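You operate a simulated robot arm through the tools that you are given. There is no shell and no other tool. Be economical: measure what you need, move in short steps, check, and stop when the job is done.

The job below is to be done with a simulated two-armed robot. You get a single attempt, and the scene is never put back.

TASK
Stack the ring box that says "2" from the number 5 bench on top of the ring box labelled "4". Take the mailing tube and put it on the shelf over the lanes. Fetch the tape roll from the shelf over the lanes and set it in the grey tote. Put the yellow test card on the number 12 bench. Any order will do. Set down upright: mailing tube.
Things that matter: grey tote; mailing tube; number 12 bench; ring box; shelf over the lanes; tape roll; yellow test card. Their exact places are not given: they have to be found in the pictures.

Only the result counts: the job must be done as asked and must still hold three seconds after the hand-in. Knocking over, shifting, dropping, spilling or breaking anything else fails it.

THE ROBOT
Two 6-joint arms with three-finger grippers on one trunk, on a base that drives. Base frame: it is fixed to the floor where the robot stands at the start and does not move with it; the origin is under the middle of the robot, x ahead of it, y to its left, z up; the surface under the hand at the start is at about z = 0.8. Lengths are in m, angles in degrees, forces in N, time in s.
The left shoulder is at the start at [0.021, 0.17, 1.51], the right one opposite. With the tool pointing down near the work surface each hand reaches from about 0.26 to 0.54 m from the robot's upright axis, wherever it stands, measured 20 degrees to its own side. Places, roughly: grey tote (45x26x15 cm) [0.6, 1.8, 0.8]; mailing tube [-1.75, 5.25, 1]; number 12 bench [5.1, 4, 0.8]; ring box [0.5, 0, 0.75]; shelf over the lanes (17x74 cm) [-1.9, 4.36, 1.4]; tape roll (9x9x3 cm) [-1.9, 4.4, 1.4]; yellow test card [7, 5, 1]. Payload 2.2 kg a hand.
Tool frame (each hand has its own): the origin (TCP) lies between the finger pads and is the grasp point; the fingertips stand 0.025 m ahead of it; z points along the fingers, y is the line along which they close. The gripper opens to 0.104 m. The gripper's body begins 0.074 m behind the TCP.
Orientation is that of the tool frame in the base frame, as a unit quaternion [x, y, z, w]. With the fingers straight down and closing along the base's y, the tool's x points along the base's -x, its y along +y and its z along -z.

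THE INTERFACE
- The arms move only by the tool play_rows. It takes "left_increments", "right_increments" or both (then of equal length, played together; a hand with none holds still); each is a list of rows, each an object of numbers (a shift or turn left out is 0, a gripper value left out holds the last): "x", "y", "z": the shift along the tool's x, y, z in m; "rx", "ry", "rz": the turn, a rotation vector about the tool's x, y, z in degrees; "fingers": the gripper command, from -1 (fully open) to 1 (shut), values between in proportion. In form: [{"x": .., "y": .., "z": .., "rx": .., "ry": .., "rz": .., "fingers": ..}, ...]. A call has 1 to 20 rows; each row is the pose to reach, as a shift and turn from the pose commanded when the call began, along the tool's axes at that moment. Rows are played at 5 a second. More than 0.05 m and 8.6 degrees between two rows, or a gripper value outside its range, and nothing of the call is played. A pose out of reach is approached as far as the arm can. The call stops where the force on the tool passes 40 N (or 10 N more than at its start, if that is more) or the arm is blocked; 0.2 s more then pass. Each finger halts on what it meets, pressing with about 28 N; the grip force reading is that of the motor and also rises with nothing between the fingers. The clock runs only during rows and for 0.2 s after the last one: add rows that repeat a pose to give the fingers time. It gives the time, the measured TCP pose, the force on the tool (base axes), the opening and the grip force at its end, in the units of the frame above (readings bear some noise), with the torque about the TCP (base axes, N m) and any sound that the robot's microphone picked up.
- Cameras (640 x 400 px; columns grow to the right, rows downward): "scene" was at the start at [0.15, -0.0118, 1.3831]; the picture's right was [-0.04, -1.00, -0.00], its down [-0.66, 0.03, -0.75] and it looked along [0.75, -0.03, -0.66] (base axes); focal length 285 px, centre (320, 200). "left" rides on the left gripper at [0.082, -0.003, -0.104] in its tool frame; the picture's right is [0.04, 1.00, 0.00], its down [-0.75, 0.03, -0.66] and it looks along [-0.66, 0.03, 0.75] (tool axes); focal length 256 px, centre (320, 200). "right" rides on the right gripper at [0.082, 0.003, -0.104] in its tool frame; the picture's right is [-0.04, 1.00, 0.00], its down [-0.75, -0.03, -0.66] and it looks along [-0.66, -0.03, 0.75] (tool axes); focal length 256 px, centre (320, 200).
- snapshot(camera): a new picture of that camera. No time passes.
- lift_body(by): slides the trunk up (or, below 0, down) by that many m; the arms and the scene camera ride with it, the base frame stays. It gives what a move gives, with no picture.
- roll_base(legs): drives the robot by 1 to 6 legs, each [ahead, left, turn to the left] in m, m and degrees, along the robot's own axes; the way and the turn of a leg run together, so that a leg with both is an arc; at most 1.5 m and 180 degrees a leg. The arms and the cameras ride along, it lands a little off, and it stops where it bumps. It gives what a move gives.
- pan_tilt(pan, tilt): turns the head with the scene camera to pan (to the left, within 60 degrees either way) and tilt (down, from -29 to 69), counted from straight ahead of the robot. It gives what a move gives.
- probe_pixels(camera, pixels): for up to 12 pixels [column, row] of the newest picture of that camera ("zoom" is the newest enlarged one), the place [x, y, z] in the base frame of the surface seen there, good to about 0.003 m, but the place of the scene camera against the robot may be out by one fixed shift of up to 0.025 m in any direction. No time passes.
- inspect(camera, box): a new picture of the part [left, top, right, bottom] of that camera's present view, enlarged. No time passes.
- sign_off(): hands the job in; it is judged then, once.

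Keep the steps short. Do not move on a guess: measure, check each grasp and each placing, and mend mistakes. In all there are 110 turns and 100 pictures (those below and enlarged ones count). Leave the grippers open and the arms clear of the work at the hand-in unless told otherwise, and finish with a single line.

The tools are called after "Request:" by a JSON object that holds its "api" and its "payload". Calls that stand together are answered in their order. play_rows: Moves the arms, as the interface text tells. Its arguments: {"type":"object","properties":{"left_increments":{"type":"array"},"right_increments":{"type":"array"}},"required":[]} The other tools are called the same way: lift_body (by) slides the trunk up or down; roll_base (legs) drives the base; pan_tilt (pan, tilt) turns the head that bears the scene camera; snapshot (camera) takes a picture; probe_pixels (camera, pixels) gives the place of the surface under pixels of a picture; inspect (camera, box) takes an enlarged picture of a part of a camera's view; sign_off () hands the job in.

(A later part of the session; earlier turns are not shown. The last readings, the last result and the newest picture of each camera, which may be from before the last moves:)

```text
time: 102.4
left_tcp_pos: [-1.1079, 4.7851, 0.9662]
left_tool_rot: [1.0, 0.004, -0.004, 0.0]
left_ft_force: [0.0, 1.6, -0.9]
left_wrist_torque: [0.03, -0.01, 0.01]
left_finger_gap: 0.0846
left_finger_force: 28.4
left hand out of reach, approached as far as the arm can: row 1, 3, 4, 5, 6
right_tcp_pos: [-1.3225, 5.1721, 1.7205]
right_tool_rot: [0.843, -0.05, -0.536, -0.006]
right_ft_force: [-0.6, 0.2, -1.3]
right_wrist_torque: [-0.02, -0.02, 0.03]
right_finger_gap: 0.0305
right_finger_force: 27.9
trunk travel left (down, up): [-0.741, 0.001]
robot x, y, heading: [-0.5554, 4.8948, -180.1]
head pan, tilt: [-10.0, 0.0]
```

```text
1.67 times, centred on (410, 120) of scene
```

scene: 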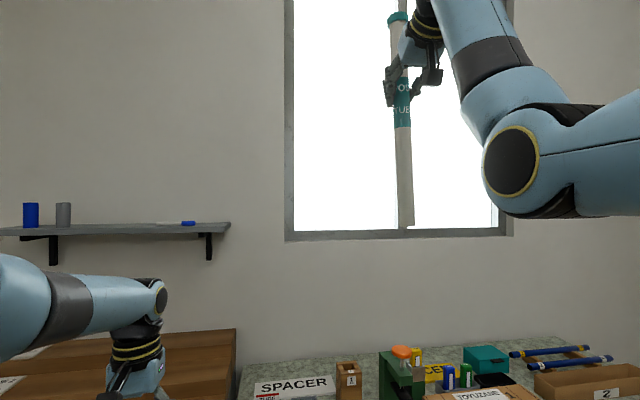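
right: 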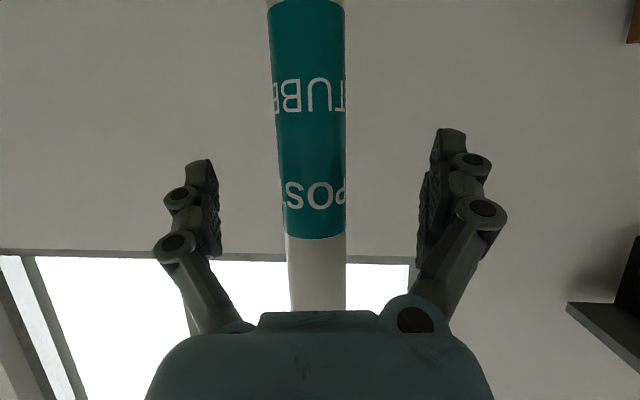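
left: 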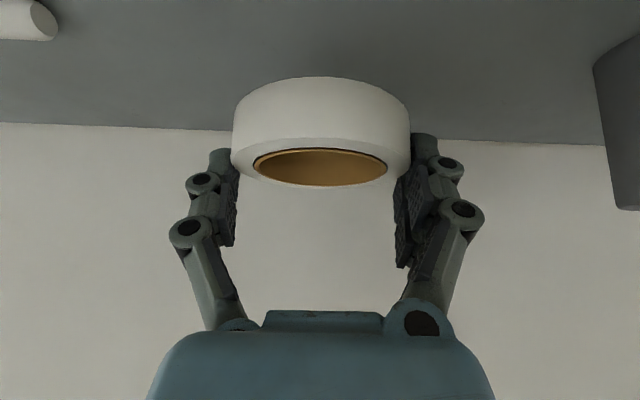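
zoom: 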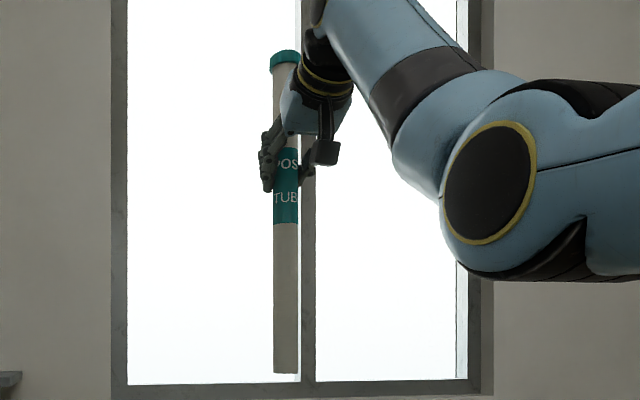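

Now it looks vertical. I probe along the tube for lean both ways.

Request:
{"api": "probe_pixels", "payload": {"camera": "zoom", "pixels": [[285, 365], [284, 340], [284, 300], [284, 250], [277, 100], [280, 85]]}}

Request:
{"api": "roll_base", "payload": {"legs": [[0, 0.825, 0]]}}

Request:
{"api": "pan_tilt", "payload": {"pan": -15, "tilt": 5}}

Request:
{"api": "snapshot", "payload": {"camera": "scene"}}

```text
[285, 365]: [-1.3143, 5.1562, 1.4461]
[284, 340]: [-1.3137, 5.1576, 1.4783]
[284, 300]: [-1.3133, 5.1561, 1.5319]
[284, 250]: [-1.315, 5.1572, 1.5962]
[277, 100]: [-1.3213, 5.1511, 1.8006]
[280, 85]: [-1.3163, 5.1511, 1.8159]
```

```text
time: 106.8
left_tcp_pos: [-1.1005, 3.9574, 0.9667]
left_tool_rot: [1.0, 0.008, -0.002, 0.0]
left_ft_force: [0.6, 0.2, -0.9]
left_wrist_torque: [-0.03, 0.01, -0.02]
left_finger_gap: 0.0847
left_finger_force: 27.7
right_tcp_pos: [-1.3167, 4.3433, 1.7206]
right_tool_rot: [0.843, -0.046, -0.536, -0.003]
right_ft_force: [-0.3, -1.0, -1.4]
right_wrist_torque: [-0.01, 0.01, 0.02]
right_finger_gap: 0.0303
right_finger_force: 28.2
trunk travel left (down, up): [-0.741, 0.001]
robot x, y, heading: [-0.5507, 4.0732, -179.4]
head pan, tilt: [-10.0, 0.0]
```

```text
time: 107.4
left_tcp_pos: [-1.0995, 3.9581, 0.9664]
left_tool_rot: [1.0, 0.007, -0.002, 0.0]
left_ft_force: [-0.1, 0.4, -0.7]
left_wrist_torque: [0.0, 0.0, -0.02]
left_finger_gap: 0.0849
left_finger_force: 28.5
right_tcp_pos: [-1.3167, 4.3429, 1.722]
right_tool_rot: [0.843, -0.047, -0.536, -0.004]
right_ft_force: [0.1, 0.4, -0.7]
right_wrist_torque: [-0.01, -0.01, -0.02]
right_finger_gap: 0.0302
right_finger_force: 27.8
trunk travel left (down, up): [-0.741, 0.001]
robot x, y, heading: [-0.5472, 4.0733, -179.1]
head pan, tilt: [-15.0, 5.0]
```

```text
45 pictures are left
```

scene: 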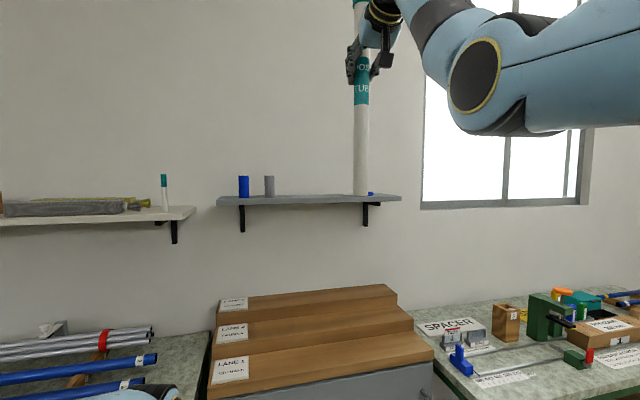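

I check the objects under the left hand's path (tube ends at (150,358), (145,385), (118,335)) and pen position.

Request:
{"api": "probe_pixels", "payload": {"camera": "scene", "pixels": [[152, 358], [142, 384], [150, 330], [104, 340], [212, 370], [232, 303], [371, 193], [269, 185], [361, 192], [175, 240], [195, 212]]}}

```text
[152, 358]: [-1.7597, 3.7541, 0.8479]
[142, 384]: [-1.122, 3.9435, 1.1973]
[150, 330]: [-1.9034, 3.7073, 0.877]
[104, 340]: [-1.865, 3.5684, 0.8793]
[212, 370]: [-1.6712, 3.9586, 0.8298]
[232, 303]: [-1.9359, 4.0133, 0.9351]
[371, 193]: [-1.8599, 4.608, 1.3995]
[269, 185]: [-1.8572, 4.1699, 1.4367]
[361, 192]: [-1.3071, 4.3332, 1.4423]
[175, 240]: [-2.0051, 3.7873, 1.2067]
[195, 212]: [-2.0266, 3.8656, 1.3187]
```

Path is clear. I drive 0.45 m ahead, correcting the heading slightly.

Request:
{"api": "roll_base", "payload": {"legs": [[0.45, 0, -0.8]]}}

Request:
{"api": "snapshot", "payload": {"camera": "scene"}}

Request:
{"api": "snapshot", "payload": {"camera": "right"}}

```text
time: 110.1
left_tcp_pos: [-1.5468, 3.9609, 0.967]
left_tool_rot: [1.0, 0.002, -0.002, 0.0]
left_ft_force: [0.0, -0.3, -0.8]
left_wrist_torque: [0.02, 0.0, -0.03]
left_finger_gap: 0.0845
left_finger_force: 27.3
right_tcp_pos: [-1.7588, 4.3491, 1.7222]
right_tool_rot: [0.843, -0.052, -0.536, -0.007]
right_ft_force: [-0.1, 0.1, -1.9]
right_wrist_torque: [-0.02, -0.02, 0.04]
right_finger_gap: 0.0302
right_finger_force: 27.8
trunk travel left (down, up): [-0.741, 0.001]
robot x, y, heading: [-0.9967, 4.0668, -180.1]
head pan, tilt: [-15.0, 5.0]
```

```text
44 pictures are left
```

scene: 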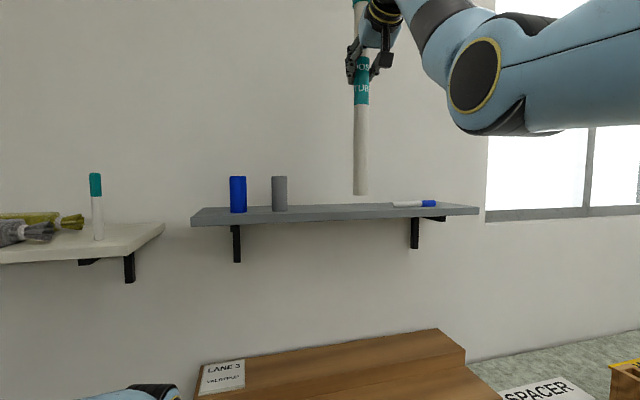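

```text
43 pictures are left
```

right: 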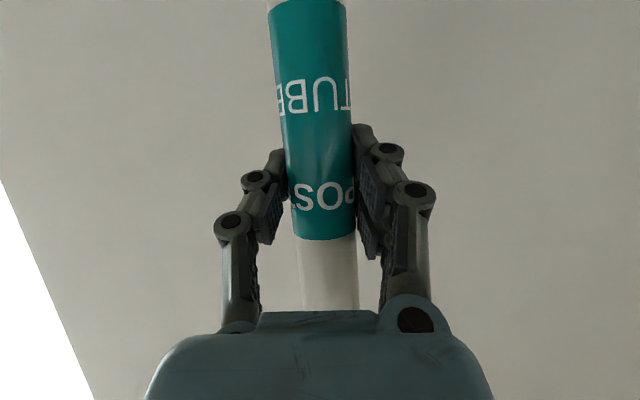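

I go ahead 0.128 m more, putting the tube over the shelf's middle, and look.

Request:
{"api": "roll_base", "payload": {"legs": [[0.128, 0, 0]]}}

Request:
{"api": "inspect", "payload": {"camera": "scene", "box": [200, 60, 480, 260]}}

Request:
{"api": "probe_pixels", "payload": {"camera": "zoom", "pixels": [[377, 340], [377, 320], [377, 250], [360, 352], [360, 368], [377, 372]]}}

```text
time: 111.4
left_tcp_pos: [-1.6757, 3.9617, 0.9661]
left_tool_rot: [1.0, 0.002, -0.003, 0.0]
left_ft_force: [-0.6, 1.2, -0.4]
left_wrist_torque: [0.01, 0.0, -0.02]
left_finger_gap: 0.0842
left_finger_force: 27.8
right_tcp_pos: [-1.8869, 4.3488, 1.7217]
right_tool_rot: [0.843, -0.051, -0.536, -0.006]
right_ft_force: [-0.2, -0.7, -0.6]
right_wrist_torque: [0.01, -0.01, 0.02]
right_finger_gap: 0.0303
right_finger_force: 28.1
trunk travel left (down, up): [-0.741, 0.001]
robot x, y, heading: [-1.1207, 4.0697, -180.0]
head pan, tilt: [-15.0, 5.0]
```

```text
2.00 times, centred on (340, 160) of scene
```

zoom: 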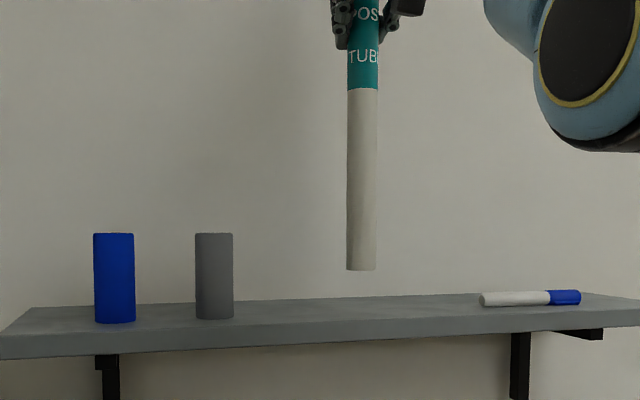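

```text
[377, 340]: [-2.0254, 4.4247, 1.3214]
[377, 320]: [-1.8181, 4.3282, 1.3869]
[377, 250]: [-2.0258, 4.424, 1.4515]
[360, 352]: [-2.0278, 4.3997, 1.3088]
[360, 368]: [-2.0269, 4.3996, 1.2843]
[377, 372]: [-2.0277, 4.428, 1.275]
```

Clear drop is about 4 cm. I lower the trunk 3.5 cm and look.

Request:
{"api": "lift_body", "payload": {"by": -0.036}}

Request:
{"api": "inspect", "payload": {"camera": "scene", "box": [280, 60, 440, 260]}}

```text
time: 112.2
left_tcp_pos: [-1.6757, 3.9607, 0.931]
left_tool_rot: [1.0, 0.002, -0.003, 0.001]
left_ft_force: [-0.7, -0.2, 0.2]
left_wrist_torque: [0.0, 0.03, 0.0]
left_finger_gap: 0.0843
left_finger_force: 28.0
right_tcp_pos: [-1.8893, 4.3511, 1.6858]
right_tool_rot: [0.842, -0.051, -0.537, -0.006]
right_ft_force: [0.2, -0.4, -0.5]
right_wrist_torque: [-0.03, 0.01, 0.03]
right_finger_gap: 0.03
right_finger_force: 27.9
trunk travel left (down, up): [-0.705, 0.037]
robot x, y, heading: [-1.1203, 4.0672, -180.0]
head pan, tilt: [-15.0, 5.0]
```

```text
2.00 times, centred on (360, 160) of scene
```

zoom: 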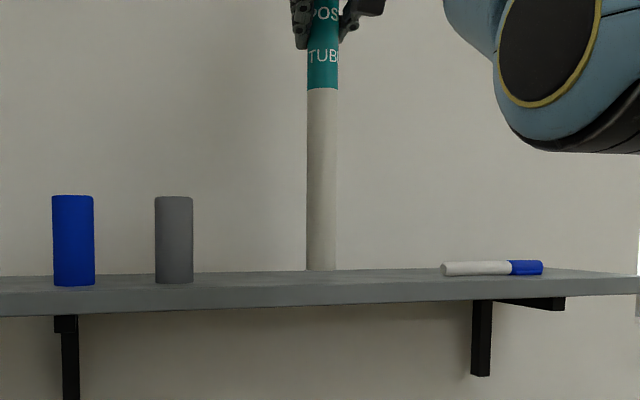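

A small gap remains. I lower in small steps with the arm, which stops on force.

Request:
{"api": "play_rows", "payload": {"right_increments": [{"x": 0.0036, "z": 0.0017}, {"x": 0.0072, "z": 0.0034}, {"x": 0.0072, "z": 0.0034}]}}

Request:
{"api": "inspect", "payload": {"camera": "scene", "box": [300, 130, 420, 230]}}

```text
time: 113.0
left_tcp_pos: [-1.6761, 3.9616, 0.9303]
left_tool_rot: [1.0, 0.003, -0.002, 0.0]
left_ft_force: [-0.4, 0.0, -1.4]
left_wrist_torque: [0.02, 0.01, -0.01]
left_finger_gap: 0.0844
left_finger_force: 28.2
right_tcp_pos: [-1.889, 4.3502, 1.6778]
right_tool_rot: [0.843, -0.052, -0.536, -0.007]
right_ft_force: [-0.4, -0.3, -0.8]
right_wrist_torque: [0.02, 0.04, -0.06]
right_finger_gap: 0.0304
right_finger_force: 27.7
trunk travel left (down, up): [-0.705, 0.037]
robot x, y, heading: [-1.1224, 4.0656, -179.9]
head pan, tilt: [-15.0, 5.0]
```

```text
4.00 times, centred on (360, 180) of scene
```

zoom: 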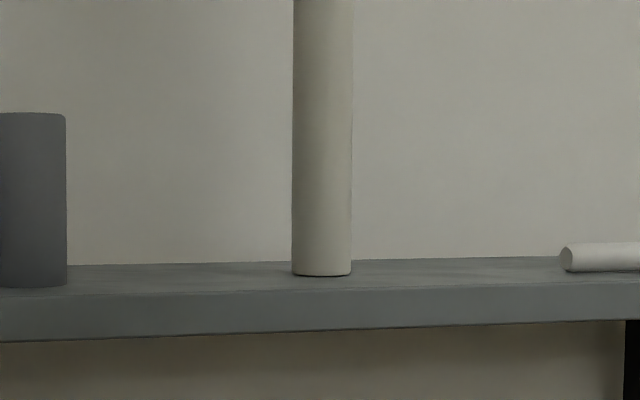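

Weight is still on the hand. I go 4 mm lower, 2 mm at a time.

Request:
{"api": "play_rows", "payload": {"right_increments": [{"x": 0.0018, "z": 0.0008}, {"x": 0.0036, "z": 0.0017}, {"x": 0.0036, "z": 0.0017}]}}

Request:
{"api": "inspect", "payload": {"camera": "scene", "box": [300, 130, 420, 230]}}

```text
time: 113.8
left_tcp_pos: [-1.6757, 3.9618, 0.9314]
left_tool_rot: [1.0, 0.002, -0.002, 0.0]
left_ft_force: [-0.5, 0.9, -0.6]
left_wrist_torque: [-0.01, 0.03, 0.04]
left_finger_gap: 0.0844
left_finger_force: 28.1
right_tcp_pos: [-1.8868, 4.3495, 1.6772]
right_tool_rot: [0.841, -0.052, -0.539, -0.007]
right_ft_force: [-2.6, 0.6, 12.6]
right_wrist_torque: [0.09, 0.58, 0.02]
right_finger_gap: 0.0303
right_finger_force: 27.5
trunk travel left (down, up): [-0.705, 0.037]
robot x, y, heading: [-1.1239, 4.0679, -179.9]
head pan, tilt: [-15.0, 5.0]
```

```text
4.00 times, centred on (360, 180) of scene
```

zoom: 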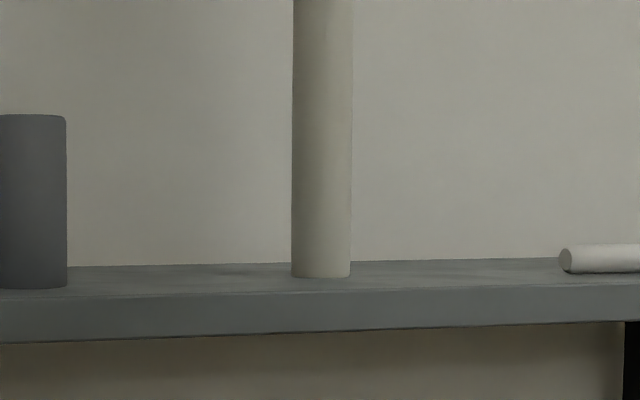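

Contact with 12 N. I ease 1.5 mm, then open slowly.

Request:
{"api": "play_rows", "payload": {"right_increments": [{"x": -0.0014, "z": -0.0006}, {"x": -0.0014, "z": -0.0006}]}}

Request:
{"api": "play_rows", "payload": {"right_increments": [{"fingers": 0.4}, {"fingers": 0.35}, {"fingers": 0.3}, {"fingers": 0.1}, {"fingers": -0.3}, {"fingers": -1}, {"fingers": -1}, {"fingers": -1}, {"fingers": -1}]}}

Request:
{"api": "snapshot", "payload": {"camera": "right"}}

Request:
{"api": "snapshot", "payload": {"camera": "scene"}}

```text
time: 114.4
left_tcp_pos: [-1.6763, 3.9609, 0.9317]
left_tool_rot: [1.0, 0.002, -0.002, 0.0]
left_ft_force: [0.8, 1.0, -0.7]
left_wrist_torque: [-0.03, 0.0, -0.02]
left_finger_gap: 0.0844
left_finger_force: 28.7
right_tcp_pos: [-1.8873, 4.3498, 1.677]
right_tool_rot: [0.841, -0.051, -0.538, -0.006]
right_ft_force: [-3.1, 0.9, 13.4]
right_wrist_torque: [0.0, 0.62, -0.01]
right_finger_gap: 0.0303
right_finger_force: 28.2
trunk travel left (down, up): [-0.705, 0.037]
robot x, y, heading: [-1.1212, 4.0664, -180.1]
head pan, tilt: [-15.0, 5.0]
```

```text
time: 116.4
left_tcp_pos: [-1.6755, 3.9622, 0.9306]
left_tool_rot: [1.0, 0.002, -0.003, -0.001]
left_ft_force: [0.6, 0.1, -0.9]
left_wrist_torque: [-0.01, 0.02, 0.0]
left_finger_gap: 0.084
left_finger_force: 28.1
right_tcp_pos: [-1.8888, 4.3497, 1.6744]
right_tool_rot: [0.842, -0.052, -0.536, -0.007]
right_ft_force: [0.7, -0.4, -1.0]
right_wrist_torque: [-0.02, -0.01, 0.02]
right_finger_gap: 0.1038
right_finger_force: 0.0
trunk travel left (down, up): [-0.705, 0.037]
robot x, y, heading: [-1.122, 4.0718, -180.1]
head pan, tilt: [-15.0, 5.0]
```

```text
38 pictures are left
```

right: 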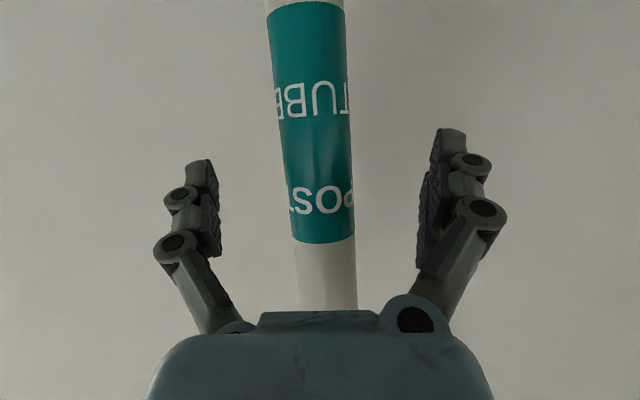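

```text
37 pictures are left
```

scene: 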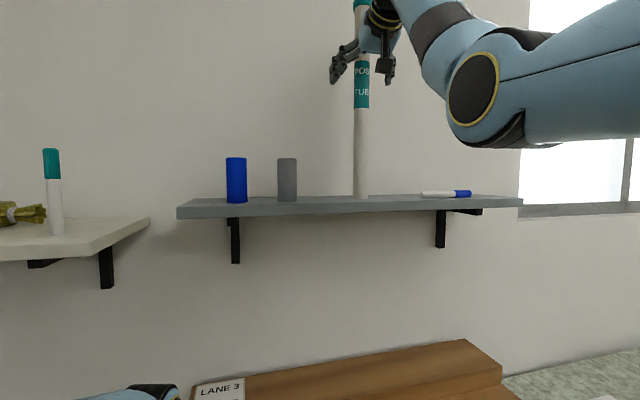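

The tube stands free. I back off 0.5 m straight and check once more.

Request:
{"api": "roll_base", "payload": {"legs": [[-0.5, 0, 0]]}}

Request:
{"api": "snapshot", "payload": {"camera": "scene"}}

```text
time: 119.3
left_tcp_pos: [-1.1739, 3.9604, 0.9308]
left_tool_rot: [1.0, 0.005, -0.002, 0.0]
left_ft_force: [-0.8, 0.1, -0.2]
left_wrist_torque: [0.02, 0.04, 0.02]
left_finger_gap: 0.0846
left_finger_force: 28.0
right_tcp_pos: [-1.3885, 4.346, 1.6757]
right_tool_rot: [0.843, -0.048, -0.536, -0.005]
right_ft_force: [0.1, -0.7, 0.1]
right_wrist_torque: [0.0, -0.01, 0.0]
right_finger_gap: 0.1039
right_finger_force: 0.0
trunk travel left (down, up): [-0.705, 0.037]
robot x, y, heading: [-0.6229, 4.0741, -179.7]
head pan, tilt: [-15.0, 5.0]
```

```text
36 pictures are left
```

scene: 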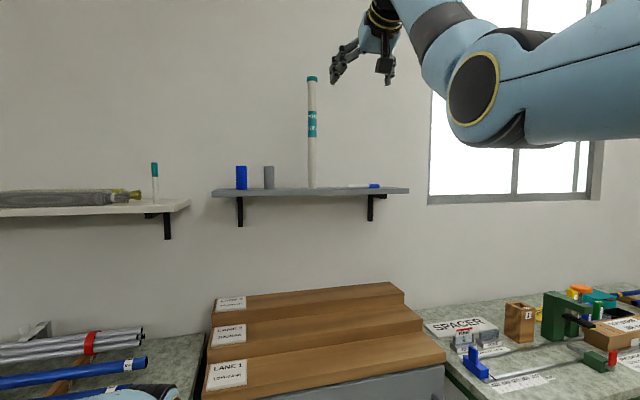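

The tube stands upright on the shelf. Now to the tote: I turn around and strafe to y ≈ 1.65 facing the bench, then look.

Request:
{"api": "roll_base", "payload": {"legs": [[0, 0, 179.6], [0, -1.2, 0], [0, -1.2, 0]]}}

Request:
{"api": "pan_tilt", "payload": {"pan": 10, "tilt": 30}}

Request:
{"api": "snapshot", "payload": {"camera": "scene"}}

```text
time: 138.4
left_tcp_pos: [-0.0457, 1.7886, 0.9305]
left_tool_rot: [-0.007, 1.0, 0.0, 0.003]
left_ft_force: [0.1, 0.2, -0.6]
left_wrist_torque: [0.02, -0.04, 0.0]
left_finger_gap: 0.0836
left_finger_force: 28.0
right_tcp_pos: [0.1704, 1.402, 1.6751]
right_tool_rot: [0.048, 0.843, -0.004, 0.536]
right_ft_force: [0.5, -0.6, 0.4]
right_wrist_torque: [0.01, 0.02, -0.02]
right_finger_gap: 0.1043
right_finger_force: 0.1
trunk travel left (down, up): [-0.705, 0.037]
robot x, y, heading: [-0.5979, 1.6773, 0.8]
head pan, tilt: [-15.0, 5.0]
```

```text
time: 139.3
left_tcp_pos: [-0.0464, 1.7865, 0.931]
left_tool_rot: [-0.007, 1.0, 0.0, 0.004]
left_ft_force: [-0.6, 0.3, -1.3]
left_wrist_torque: [-0.02, 0.0, 0.02]
left_finger_gap: 0.0837
left_finger_force: 27.9
right_tcp_pos: [0.1722, 1.4019, 1.6749]
right_tool_rot: [0.047, 0.843, -0.003, 0.536]
right_ft_force: [0.5, -0.4, 0.5]
right_wrist_torque: [0.0, -0.01, -0.02]
right_finger_gap: 0.1038
right_finger_force: 0.1
trunk travel left (down, up): [-0.705, 0.037]
robot x, y, heading: [-0.5965, 1.6777, 0.8]
head pan, tilt: [10.0, 30.0]
```

```text
35 pictures are left
```

scene: 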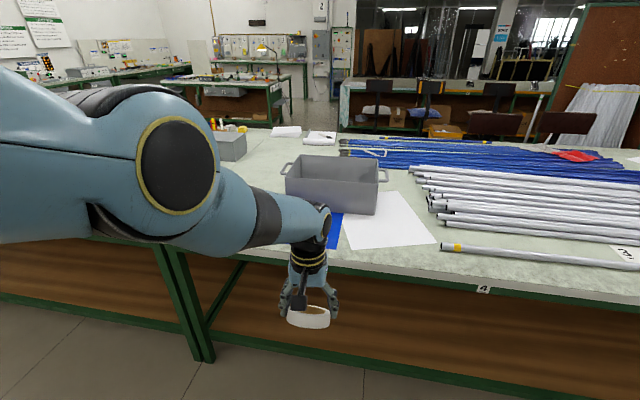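

The grey tote with handles is at (335,185). I measure its rim and inside.

Request:
{"api": "probe_pixels", "payload": {"camera": "scene", "pixels": [[294, 178], [376, 185], [340, 183], [303, 157], [370, 160], [340, 170], [345, 212], [290, 205], [372, 213], [440, 240], [325, 172], [335, 156]]}}

Request:
{"api": "inspect", "payload": {"camera": "scene", "box": [200, 110, 440, 260]}}

```text
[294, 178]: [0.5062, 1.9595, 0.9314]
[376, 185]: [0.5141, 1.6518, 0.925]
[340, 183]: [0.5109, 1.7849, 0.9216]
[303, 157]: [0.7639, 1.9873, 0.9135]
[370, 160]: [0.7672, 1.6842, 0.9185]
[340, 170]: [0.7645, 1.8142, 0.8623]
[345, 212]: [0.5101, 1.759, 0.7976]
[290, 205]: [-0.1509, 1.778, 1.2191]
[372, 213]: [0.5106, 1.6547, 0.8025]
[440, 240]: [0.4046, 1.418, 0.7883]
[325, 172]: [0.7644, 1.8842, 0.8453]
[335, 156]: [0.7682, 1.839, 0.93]
```

```text
2.67 times, centred on (320, 185) of scene
```

zoom: 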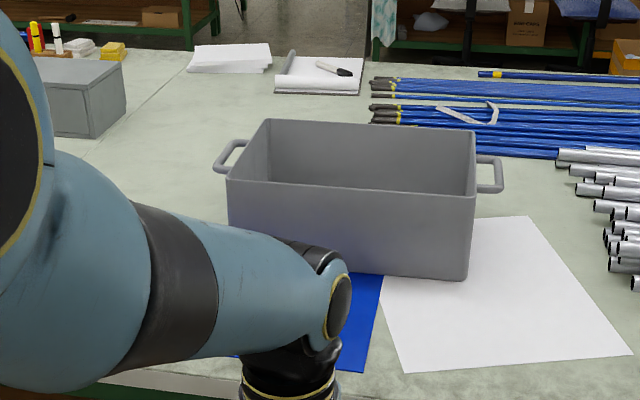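

Tote inside: x 0.515–0.76, y 1.65–2.0, rim ≈ 0.94. I raise the left hand to ≈1.13 and forward, and drive up so it hangs over the tote's middle.

Request:
{"api": "play_rows", "payload": {"left_increments": [{"x": -0.02, "z": -0.04}, {"x": -0.04, "z": -0.08}, {"x": -0.06, "z": -0.12}, {"x": -0.08, "z": -0.16}, {"x": -0.1, "z": -0.2}, {"x": -0.1, "z": -0.2}]}}

Request:
{"api": "roll_base", "payload": {"legs": [[0.3, 0, -0.8]]}}

```text
time: 140.7
left_tcp_pos: [0.0513, 1.789, 1.1325]
left_tool_rot: [-0.007, 1.0, 0.0, 0.003]
left_ft_force: [0.1, 0.3, -1.8]
left_wrist_torque: [0.0, -0.01, 0.04]
left_finger_gap: 0.0835
left_finger_force: 27.8
left hand out of reach, approached as far as the arm can: row 1, 2, 3, 5, 6
right_tcp_pos: [0.1706, 1.4009, 1.6751]
right_tool_rot: [0.047, 0.843, -0.003, 0.536]
right_ft_force: [-0.4, -0.2, 1.0]
right_wrist_torque: [0.0, -0.01, 0.01]
right_finger_gap: 0.104
right_finger_force: 0.0
trunk travel left (down, up): [-0.705, 0.037]
robot x, y, heading: [-0.5995, 1.674, 0.6]
head pan, tilt: [10.0, 30.0]
```

```text
time: 142.8
left_tcp_pos: [0.3529, 1.7843, 1.132]
left_tool_rot: [-0.001, 1.0, 0.001, 0.003]
left_ft_force: [-0.5, 0.1, -1.0]
left_wrist_torque: [0.0, -0.01, 0.0]
left_finger_gap: 0.0836
left_finger_force: 27.8
right_tcp_pos: [0.4686, 1.3945, 1.6767]
right_tool_rot: [0.052, 0.842, -0.007, 0.537]
right_ft_force: [0.7, -0.3, 0.0]
right_wrist_torque: [-0.01, 0.02, -0.01]
right_finger_gap: 0.1039
right_finger_force: 0.1
trunk travel left (down, up): [-0.705, 0.037]
robot x, y, heading: [-0.2924, 1.6763, 0.2]
head pan, tilt: [10.0, 30.0]
```

I go the remaining 0.28 m ahead and 4 cm left, and look from both cameras.

Request:
{"api": "roll_base", "payload": {"legs": [[0.28, 0.04, 0]]}}

Request:
{"api": "snapshot", "payload": {"camera": "left"}}

Request:
{"api": "snapshot", "payload": {"camera": "scene"}}

```text
time: 144.8
left_tcp_pos: [0.6361, 1.8208, 1.1333]
left_tool_rot: [0.001, 1.0, 0.001, 0.003]
left_ft_force: [1.1, 0.0, -1.3]
left_wrist_torque: [0.01, -0.03, -0.01]
left_finger_gap: 0.0835
left_finger_force: 28.1
right_tcp_pos: [0.7503, 1.4308, 1.6759]
right_tool_rot: [0.054, 0.842, -0.008, 0.537]
right_ft_force: [0.6, -0.4, -0.1]
right_wrist_torque: [0.02, -0.02, -0.01]
right_finger_gap: 0.1039
right_finger_force: 0.1
trunk travel left (down, up): [-0.705, 0.037]
robot x, y, heading: [-0.0148, 1.7154, -0.2]
head pan, tilt: [10.0, 30.0]
```

```text
33 pictures are left
```

left: 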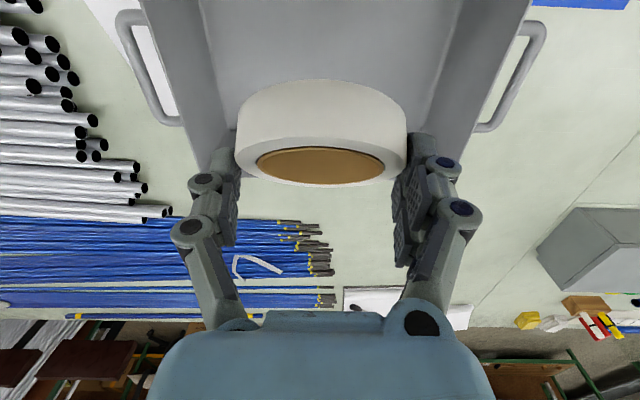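

```text
32 pictures are left
```

scene: 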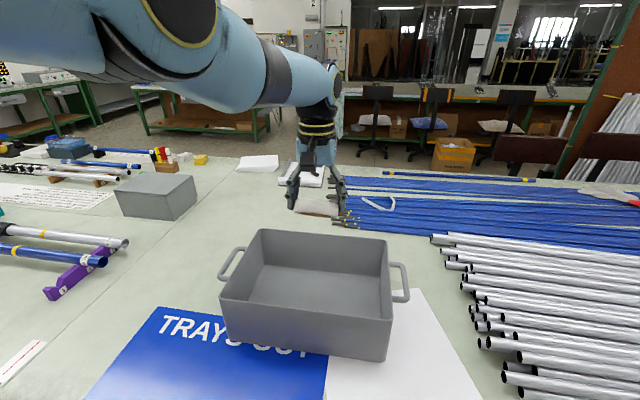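

I check the tote's walls with the left camera and scene.

Request:
{"api": "probe_pixels", "payload": {"camera": "left", "pixels": [[172, 110], [495, 90], [320, 45], [215, 150], [440, 130], [330, 110]]}}

Request:
{"api": "probe_pixels", "payload": {"camera": "scene", "pixels": [[310, 285], [262, 232], [383, 236], [223, 295], [388, 316], [320, 232], [310, 308]]}}

```text
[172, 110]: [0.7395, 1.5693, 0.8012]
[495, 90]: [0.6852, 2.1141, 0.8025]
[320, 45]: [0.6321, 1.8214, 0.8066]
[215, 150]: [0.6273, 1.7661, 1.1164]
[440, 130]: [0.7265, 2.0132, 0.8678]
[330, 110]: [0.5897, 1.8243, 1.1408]
```

```text
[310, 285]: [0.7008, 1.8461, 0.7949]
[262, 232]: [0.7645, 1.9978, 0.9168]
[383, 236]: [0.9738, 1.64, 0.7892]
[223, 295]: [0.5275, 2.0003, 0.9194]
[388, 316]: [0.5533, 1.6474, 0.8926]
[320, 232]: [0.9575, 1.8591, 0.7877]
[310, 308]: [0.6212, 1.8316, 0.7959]
```

Hand is centred over the tote. I lower the trunk 0.25 m.

Request:
{"api": "lift_body", "payload": {"by": -0.25}}

Request:
{"api": "snapshot", "payload": {"camera": "scene"}}

```text
time: 147.3
left_tcp_pos: [0.6352, 1.8212, 0.8702]
left_tool_rot: [0.001, 1.0, 0.001, -0.008]
left_ft_force: [0.1, 0.2, -0.2]
left_wrist_torque: [0.01, 0.02, -0.01]
left_finger_gap: 0.0837
left_finger_force: 27.7
right_tcp_pos: [0.7508, 1.4308, 1.4264]
right_tool_rot: [0.053, 0.842, -0.007, 0.537]
right_ft_force: [-0.3, 0.4, -0.1]
right_wrist_torque: [0.01, 0.02, 0.03]
right_finger_gap: 0.1041
right_finger_force: 0.0
trunk travel left (down, up): [-0.455, 0.287]
robot x, y, heading: [-0.0153, 1.7144, -0.4]
head pan, tilt: [10.0, 30.0]
```

```text
31 pictures are left
```

scene: 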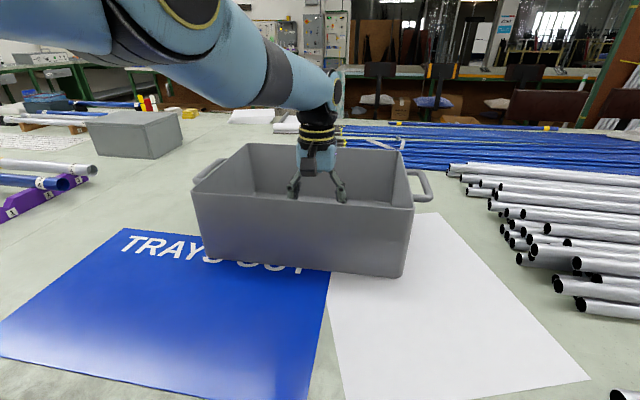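

The hand is down in the tote with no contact force. I open.

Request:
{"api": "play_rows", "payload": {"left_increments": [{"fingers": -0.75}, {"fingers": -0.85}, {"fingers": -1}, {"fingers": -1}, {"fingers": -1}]}}

Request:
{"api": "snapshot", "payload": {"camera": "left"}}

```text
time: 148.5
left_tcp_pos: [0.633, 1.8196, 0.8698]
left_tool_rot: [0.001, 1.0, 0.001, -0.008]
left_ft_force: [0.3, -0.3, -0.7]
left_wrist_torque: [-0.01, 0.02, -0.01]
left_finger_gap: 0.1042
left_finger_force: 0.0
right_tcp_pos: [0.751, 1.4306, 1.4257]
right_tool_rot: [0.054, 0.843, -0.008, 0.535]
right_ft_force: [0.8, 0.5, -0.3]
right_wrist_torque: [0.03, 0.01, -0.01]
right_finger_gap: 0.1043
right_finger_force: 0.0
trunk travel left (down, up): [-0.455, 0.287]
robot x, y, heading: [-0.0129, 1.7174, -0.3]
head pan, tilt: [10.0, 30.0]
```

```text
30 pictures are left
```

left: 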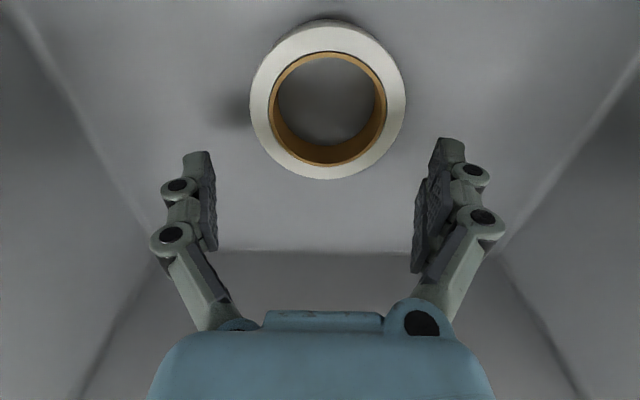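

Tape lies flat in the tote. I raise the trunk, back out and travel along the corridor toward y ≈ 5.4, then look toward +x.

Request:
{"api": "lift_body", "payload": {"by": 0.27}}

Request:
{"api": "roll_base", "payload": {"legs": [[-0.55, 0, 0], [0, 1.45, 0], [0, 1.45, 0], [0, 0.75, 0]]}}

Request:
{"api": "pan_tilt", "payload": {"pan": 0, "tilt": 15}}

Request:
{"api": "snapshot", "payload": {"camera": "scene"}}

```text
time: 151.3
left_tcp_pos: [0.6349, 1.8216, 1.1543]
left_tool_rot: [0.001, 1.0, 0.001, 0.002]
left_ft_force: [0.4, 0.1, 0.0]
left_wrist_torque: [0.04, -0.03, 0.01]
left_finger_gap: 0.104
left_finger_force: 0.1
right_tcp_pos: [0.7497, 1.4308, 1.6955]
right_tool_rot: [0.054, 0.843, -0.008, 0.536]
right_ft_force: [1.1, -0.2, -0.4]
right_wrist_torque: [0.01, -0.01, 0.0]
right_finger_gap: 0.104
right_finger_force: 0.0
trunk travel left (down, up): [-0.725, 0.017]
robot x, y, heading: [-0.0106, 1.7186, -0.1]
head pan, tilt: [10.0, 30.0]
```

```text
time: 171.7
left_tcp_pos: [0.115, 5.4553, 1.1551]
left_tool_rot: [0.003, 1.0, 0.001, 0.002]
left_ft_force: [-0.6, 0.0, 0.0]
left_wrist_torque: [-0.05, 0.06, -0.03]
left_finger_gap: 0.104
left_finger_force: 0.0
right_tcp_pos: [0.2256, 5.0646, 1.6957]
right_tool_rot: [0.057, 0.842, -0.01, 0.536]
right_ft_force: [-1.0, 0.3, 0.0]
right_wrist_torque: [-0.02, 0.02, 0.03]
right_finger_gap: 0.104
right_finger_force: 0.2
trunk travel left (down, up): [-0.725, 0.017]
robot x, y, heading: [-0.5364, 5.357, -0.6]
head pan, tilt: [10.0, 30.0]
```

```text
time: 172.4
left_tcp_pos: [0.1148, 5.4551, 1.1544]
left_tool_rot: [0.003, 1.0, -0.001, 0.003]
left_ft_force: [-0.4, 0.0, 0.5]
left_wrist_torque: [0.01, -0.01, 0.03]
left_finger_gap: 0.1042
left_finger_force: 0.0
right_tcp_pos: [0.2262, 5.0646, 1.6957]
right_tool_rot: [0.057, 0.842, -0.01, 0.536]
right_ft_force: [-0.5, 0.2, -0.4]
right_wrist_torque: [0.0, -0.01, -0.02]
right_finger_gap: 0.104
right_finger_force: 0.1
trunk travel left (down, up): [-0.725, 0.017]
robot x, y, heading: [-0.5337, 5.3546, -0.3]
head pan, tilt: [0.0, 15.0]
```

```text
29 pictures are left
```

scene: 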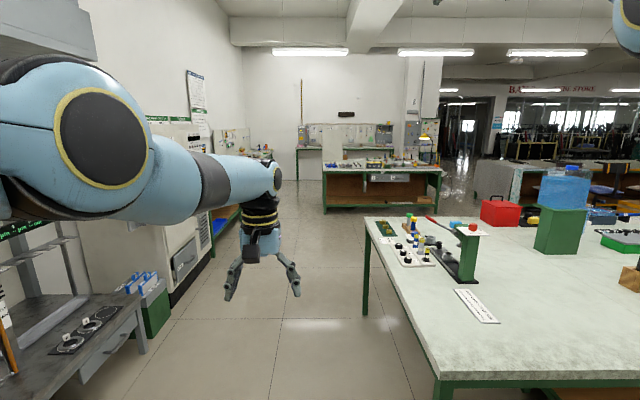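

I see an aisle ahead and a green-framed bench at (380,180). I measure the aisle sides and that bench.

Request:
{"api": "probe_pixels", "payload": {"camera": "scene", "pixels": [[372, 225], [325, 175], [440, 180], [205, 260], [130, 340], [232, 220], [385, 165], [345, 140], [310, 135], [285, 160], [365, 130], [300, 250]]}}

Request:
{"api": "inspect", "payload": {"camera": "scene", "box": [240, 90, 460, 220]}}

```text
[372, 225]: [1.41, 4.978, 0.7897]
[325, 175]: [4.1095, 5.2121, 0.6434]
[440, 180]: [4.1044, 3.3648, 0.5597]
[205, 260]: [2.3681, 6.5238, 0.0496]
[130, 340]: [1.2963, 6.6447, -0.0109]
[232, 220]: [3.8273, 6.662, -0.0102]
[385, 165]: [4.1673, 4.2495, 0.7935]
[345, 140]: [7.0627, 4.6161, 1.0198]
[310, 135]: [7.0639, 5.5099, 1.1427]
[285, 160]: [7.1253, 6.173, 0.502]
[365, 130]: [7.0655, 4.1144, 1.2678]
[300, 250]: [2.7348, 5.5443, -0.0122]
```

```text
2.91 times, centred on (350, 155) of scene
```

zoom: 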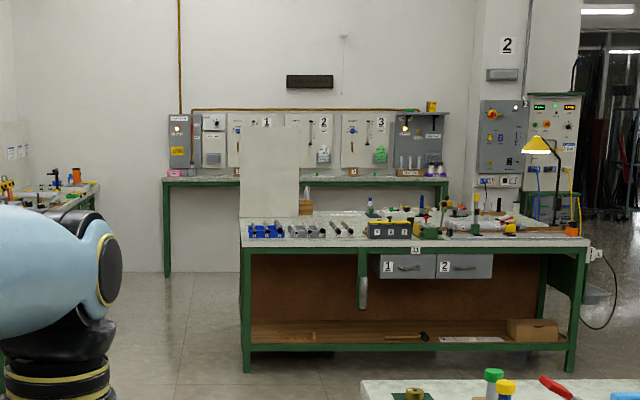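

The bench ahead carries a plate (looks like "11") on this side; number 12 may be its far side. I drive along the aisle at y ≈ 5.75 to x ≈ 3.3 and look.

Request:
{"api": "roll_base", "payload": {"legs": [[0, 0.4, 0], [1.45, 0, 0], [1.45, 0, 0], [0.8, 0, 0]]}}

Request:
{"api": "pan_tilt", "payload": {"pan": -20, "tilt": 12}}

Request:
{"api": "snapshot", "payload": {"camera": "scene"}}

```text
time: 192.4
left_tcp_pos: [3.816, 5.8523, 1.1545]
left_tool_rot: [-0.002, 1.0, 0.001, 0.003]
left_ft_force: [-0.7, -0.2, -0.2]
left_wrist_torque: [-0.02, -0.01, 0.0]
left_finger_gap: 0.1041
left_finger_force: 0.0
right_tcp_pos: [3.9309, 5.4613, 1.6958]
right_tool_rot: [0.053, 0.842, -0.007, 0.537]
right_ft_force: [-1.0, -1.0, -0.5]
right_wrist_torque: [0.03, -0.02, 0.0]
right_finger_gap: 0.1044
right_finger_force: 0.0
trunk travel left (down, up): [-0.725, 0.017]
robot x, y, heading: [3.1633, 5.7425, -0.1]
head pan, tilt: [0.0, 15.0]
```

```text
time: 193.2
left_tcp_pos: [3.8157, 5.8523, 1.1552]
left_tool_rot: [-0.001, 1.0, 0.0, 0.002]
left_ft_force: [0.5, 0.1, -0.1]
left_wrist_torque: [0.0, -0.02, 0.03]
left_finger_gap: 0.1038
left_finger_force: 0.1
right_tcp_pos: [3.9321, 5.4625, 1.696]
right_tool_rot: [0.053, 0.842, -0.007, 0.537]
right_ft_force: [0.4, -1.2, 0.4]
right_wrist_torque: [0.0, 0.0, 0.0]
right_finger_gap: 0.1041
right_finger_force: 0.1
trunk travel left (down, up): [-0.725, 0.017]
robot x, y, heading: [3.1673, 5.7452, -0.2]
head pan, tilt: [-20.0, 12.0]
```

```text
27 pictures are left
```

scene: 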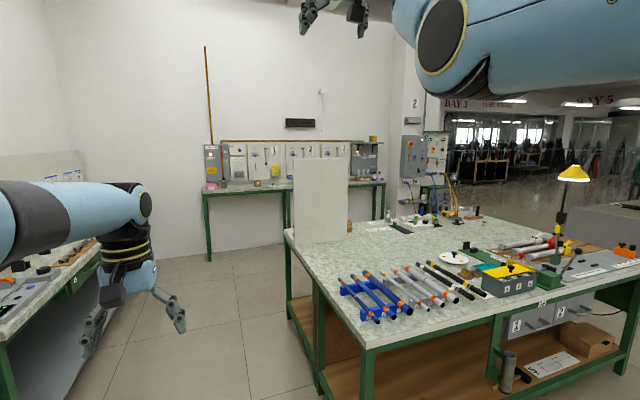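

I read the bench plate at (543,303) and the wall panels.

Request:
{"api": "inspect", "payload": {"camera": "scene", "box": [480, 270, 600, 340]}}

Request:
{"api": "inspect", "payload": {"camera": "scene", "box": [195, 130, 395, 250]}}

Request:
{"api": "probe_pixels", "payload": {"camera": "scene", "pixels": [[290, 235], [345, 345], [388, 185], [205, 192], [295, 232], [325, 225], [430, 220], [400, 235], [70, 270], [390, 230], [370, 185]]}}

```text
5.33 times, centred on (540, 305) of scene
```

zoom: 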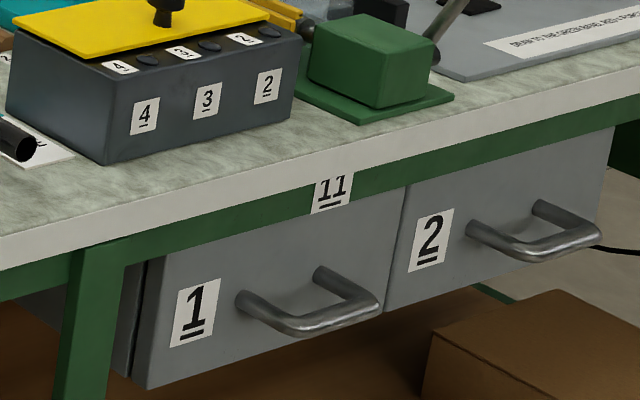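

```text
3.20 times, centred on (295, 190) of scene
```

zoom: 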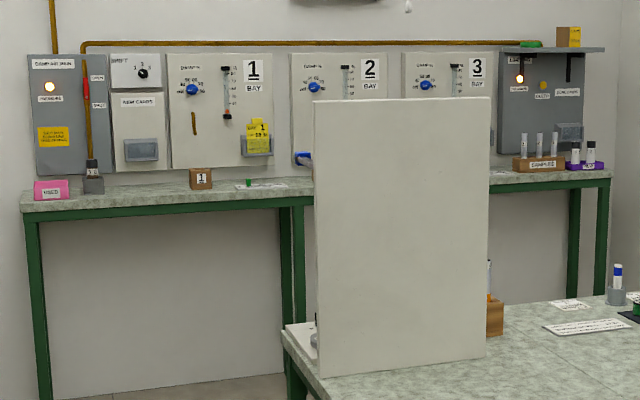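

```text
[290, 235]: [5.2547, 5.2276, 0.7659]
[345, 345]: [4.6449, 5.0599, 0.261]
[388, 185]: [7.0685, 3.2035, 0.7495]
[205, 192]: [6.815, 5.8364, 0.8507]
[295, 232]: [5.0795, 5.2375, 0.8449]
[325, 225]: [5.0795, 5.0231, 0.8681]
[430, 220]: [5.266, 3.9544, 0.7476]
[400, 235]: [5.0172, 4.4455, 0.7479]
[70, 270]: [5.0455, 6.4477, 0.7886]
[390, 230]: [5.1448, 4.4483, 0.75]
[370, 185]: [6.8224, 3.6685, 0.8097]
```

A yellow card marked "1" stands in the Bay 1 tray; this near bench is number 11, and 12 should be its far half. I drive on to x ≈ 5.6 and look at the card.

Request:
{"api": "roll_base", "payload": {"legs": [[1.4, 0, 0], [1.1, -0.2, 0]]}}

Request:
{"api": "pan_tilt", "payload": {"pan": -10, "tilt": 25}}

Request:
{"api": "snapshot", "payload": {"camera": "scene"}}

```text
time: 205.7
left_tcp_pos: [6.338, 5.6158, 1.1541]
left_tool_rot: [0.008, 1.0, 0.001, 0.002]
left_ft_force: [0.3, -0.4, 0.3]
left_wrist_torque: [0.01, 0.01, -0.01]
left_finger_gap: 0.104
left_finger_force: 0.0
right_tcp_pos: [6.446, 5.2227, 1.6962]
right_tool_rot: [0.06, 0.842, -0.012, 0.537]
right_ft_force: [0.5, 0.1, 0.0]
right_wrist_torque: [0.03, -0.03, -0.01]
right_finger_gap: 0.1038
right_finger_force: 0.0
trunk travel left (down, up): [-0.725, 0.017]
robot x, y, heading: [5.6836, 5.5217, -1.2]
head pan, tilt: [-20.0, 12.0]
```

```text
time: 206.4
left_tcp_pos: [6.3386, 5.6146, 1.1544]
left_tool_rot: [0.008, 1.0, 0.0, 0.003]
left_ft_force: [-0.1, -0.7, -0.2]
left_wrist_torque: [0.02, 0.0, -0.01]
left_finger_gap: 0.104
left_finger_force: 0.0
right_tcp_pos: [6.4482, 5.2228, 1.6962]
right_tool_rot: [0.06, 0.842, -0.011, 0.536]
right_ft_force: [1.3, -0.2, -0.9]
right_wrist_torque: [0.0, 0.03, -0.03]
right_finger_gap: 0.1039
right_finger_force: 0.0
trunk travel left (down, up): [-0.725, 0.017]
robot x, y, heading: [5.6857, 5.5225, -1.1]
head pan, tilt: [-10.0, 25.0]
```

```text
24 pictures are left
```

scene: 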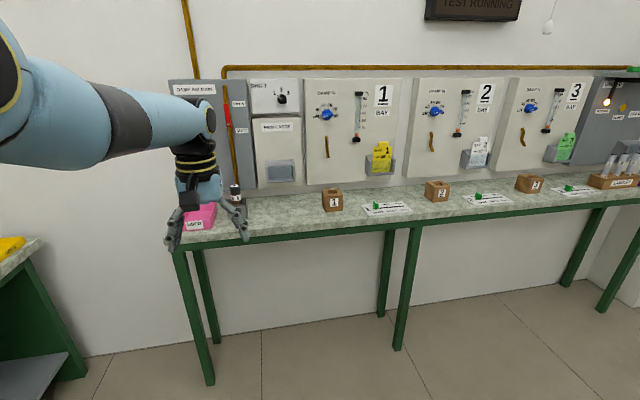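

Yellow card in the tray at (380,155). I enlarge and measure.

Request:
{"api": "inspect", "payload": {"camera": "scene", "box": [340, 130, 420, 185]}}

Request:
{"api": "probe_pixels", "payload": {"camera": "zoom", "pixels": [[285, 120], [390, 110], [340, 130], [350, 200], [300, 250], [385, 240], [330, 310], [250, 270], [440, 250], [340, 300]]}}

```text
7.27 times, centred on (380, 158) of scene
```

zoom: 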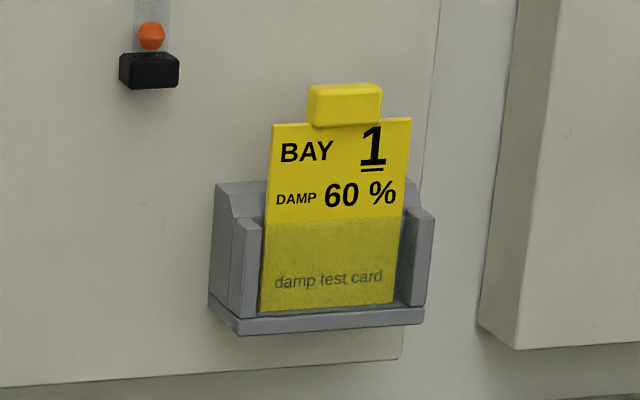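

```text
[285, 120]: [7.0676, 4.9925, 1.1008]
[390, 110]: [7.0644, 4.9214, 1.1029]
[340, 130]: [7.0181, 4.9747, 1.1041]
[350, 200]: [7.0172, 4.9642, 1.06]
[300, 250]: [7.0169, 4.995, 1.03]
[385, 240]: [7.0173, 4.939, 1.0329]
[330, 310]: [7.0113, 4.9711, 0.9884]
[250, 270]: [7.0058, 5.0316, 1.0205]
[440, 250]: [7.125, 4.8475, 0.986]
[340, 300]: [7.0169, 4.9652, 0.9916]
```

The card has a grip tab at the top: about (7.02, 4.968, 1.115), 46 mm wide. In free space I lower the right hand to z ≈ 1.13, level its roll/yaw and pitch it nearer horizontal.

Request:
{"api": "play_rows", "payload": {"right_increments": [{"x": 0.043, "y": -0.002, "z": 0.02, "rx": -0.4, "ry": -1.2, "rz": -0.4}, {"x": 0.086, "y": -0.004, "z": 0.04, "rx": -0.8, "ry": -2.5, "rz": -0.8}, {"x": 0.129, "y": -0.006, "z": 0.06, "rx": -1.2, "ry": -3.7, "rz": -1.3}, {"x": 0.172, "y": -0.008, "z": 0.08, "rx": -1.6, "ry": -5, "rz": -1.7}, {"x": 0.215, "y": -0.011, "z": 0.1, "rx": -2, "ry": -6.2, "rz": -2.1}, {"x": 0.258, "y": -0.013, "z": 0.121, "rx": -2.4, "ry": -7.4, "rz": -2.6}, {"x": 0.3, "y": -0.015, "z": 0.141, "rx": -2.8, "ry": -8.7, "rz": -3}, {"x": 0.343, "y": -0.017, "z": 0.161, "rx": -3.2, "ry": -10, "rz": -3.4}, {"x": 0.386, "y": -0.019, "z": 0.181, "rx": -3.6, "ry": -11, "rz": -3.9}, {"x": 0.429, "y": -0.022, "z": 0.2, "rx": -4, "ry": -12.4, "rz": -4.3}, {"x": 0.472, "y": -0.024, "z": 0.222, "rx": -4.4, "ry": -13.6, "rz": -4.7}, {"x": 0.515, "y": -0.026, "z": 0.242, "rx": -4.8, "ry": -14.8, "rz": -5.15}, {"x": 0.515, "y": -0.026, "z": 0.242, "rx": -4.8, "ry": -14.8, "rz": -5.15}]}}

```text
time: 209.2
left_tcp_pos: [6.3374, 5.6157, 1.1545]
left_tool_rot: [0.008, 1.0, 0.0, 0.002]
left_ft_force: [0.1, 0.0, 0.3]
left_wrist_torque: [0.03, 0.02, 0.04]
left_finger_gap: 0.1042
left_finger_force: 0.1
right_tcp_pos: [6.4455, 5.2178, 1.1417]
right_tool_rot: [0.008, 0.782, -0.017, 0.623]
right_ft_force: [0.8, -0.4, -0.5]
right_wrist_torque: [0.02, -0.02, -0.05]
right_finger_gap: 0.1038
right_finger_force: 0.1
right hand out of reach, approached as far as the arm can: row 12
trunk travel left (down, up): [-0.725, 0.017]
robot x, y, heading: [5.6846, 5.5194, -1.0]
head pan, tilt: [-10.0, 25.0]
```

Pitch is now 77°. I turn 1°, strafe right 0.25 m, go ahead 0.42 m and look with the right wrist camera.

Request:
{"api": "roll_base", "payload": {"legs": [[0, -0.253, 1.0], [0.42, 0, 0]]}}

Request:
{"api": "snapshot", "payload": {"camera": "right"}}

```text
time: 210.9
left_tcp_pos: [6.3427, 5.3914, 1.1536]
left_tool_rot: [0.015, 1.0, 0.001, 0.002]
left_ft_force: [0.1, -1.1, 0.0]
left_wrist_torque: [0.08, 0.04, 0.0]
left_finger_gap: 0.104
left_finger_force: 0.1
right_tcp_pos: [6.447, 4.9941, 1.1401]
right_tool_rot: [0.014, 0.782, -0.019, 0.623]
right_ft_force: [-0.3, 0.0, -1.7]
right_wrist_torque: [-0.03, -0.02, 0.08]
right_finger_gap: 0.1036
right_finger_force: 0.0
trunk travel left (down, up): [-0.725, 0.017]
robot x, y, heading: [5.6892, 5.3099, -1.9]
head pan, tilt: [-10.0, 25.0]
stopped in leg 1: the robot was blocked; the commanded pose is now the measured one
```

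```text
22 pictures are left
```

right: 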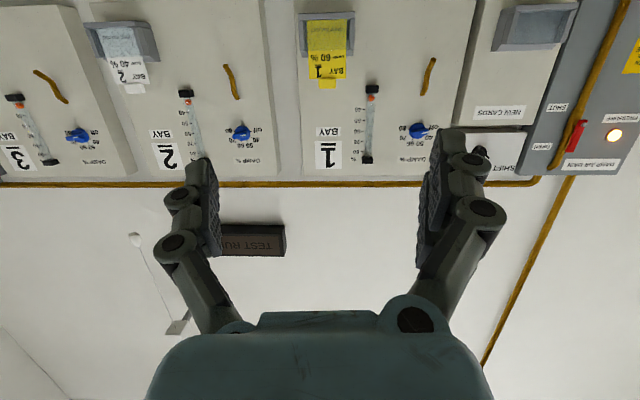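

The base bumped the bench corner while strafing. I step away, go ahead 0.38 m first, then strafe the rest.

Request:
{"api": "roll_base", "payload": {"legs": [[0, 0.05, 1.9], [0.38, 0, 0], [0, -0.09, 0]]}}

Request:
{"api": "snapshot", "payload": {"camera": "right"}}

```text
time: 214.5
left_tcp_pos: [6.7167, 5.3785, 1.1549]
left_tool_rot: [-0.003, 1.0, 0.001, 0.003]
left_ft_force: [0.4, -0.6, 0.5]
left_wrist_torque: [0.08, 0.01, -0.02]
left_finger_gap: 0.1038
left_finger_force: 0.0
right_tcp_pos: [6.8328, 4.985, 1.1413]
right_tool_rot: [-0.002, 0.782, -0.008, 0.624]
right_ft_force: [0.5, -0.8, 0.0]
right_wrist_torque: [0.01, -0.02, 0.02]
right_finger_gap: 0.104
right_finger_force: 0.0
trunk travel left (down, up): [-0.725, 0.017]
robot x, y, heading: [6.07, 5.2684, 0.1]
head pan, tilt: [-10.0, 25.0]
```

```text
21 pictures are left
```

right: 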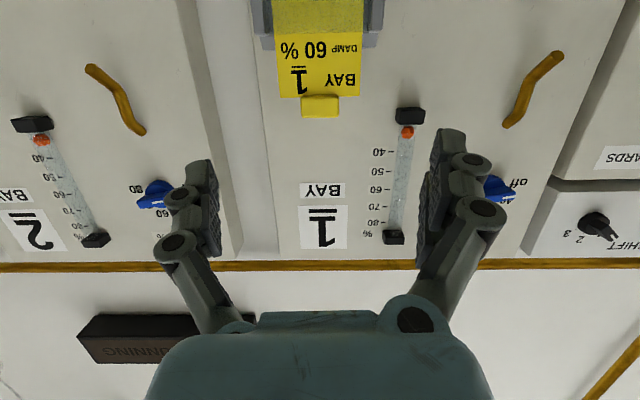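

I measure the tab corners and the neighbouring flow-meter end (410,115).

Request:
{"api": "probe_pixels", "payload": {"camera": "right", "pixels": [[302, 115], [338, 115], [320, 112], [320, 100], [300, 60], [362, 60], [320, 130], [410, 115], [407, 132], [380, 20], [265, 20], [398, 113]]}}

```text
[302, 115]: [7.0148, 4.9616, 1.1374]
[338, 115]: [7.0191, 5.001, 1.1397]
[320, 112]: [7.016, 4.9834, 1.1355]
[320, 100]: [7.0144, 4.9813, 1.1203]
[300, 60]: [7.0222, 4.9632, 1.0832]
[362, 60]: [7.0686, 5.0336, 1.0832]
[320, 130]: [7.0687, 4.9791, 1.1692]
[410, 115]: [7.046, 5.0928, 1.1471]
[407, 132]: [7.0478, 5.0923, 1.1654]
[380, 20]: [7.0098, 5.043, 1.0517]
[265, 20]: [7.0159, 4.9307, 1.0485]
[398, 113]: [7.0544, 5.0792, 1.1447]
```

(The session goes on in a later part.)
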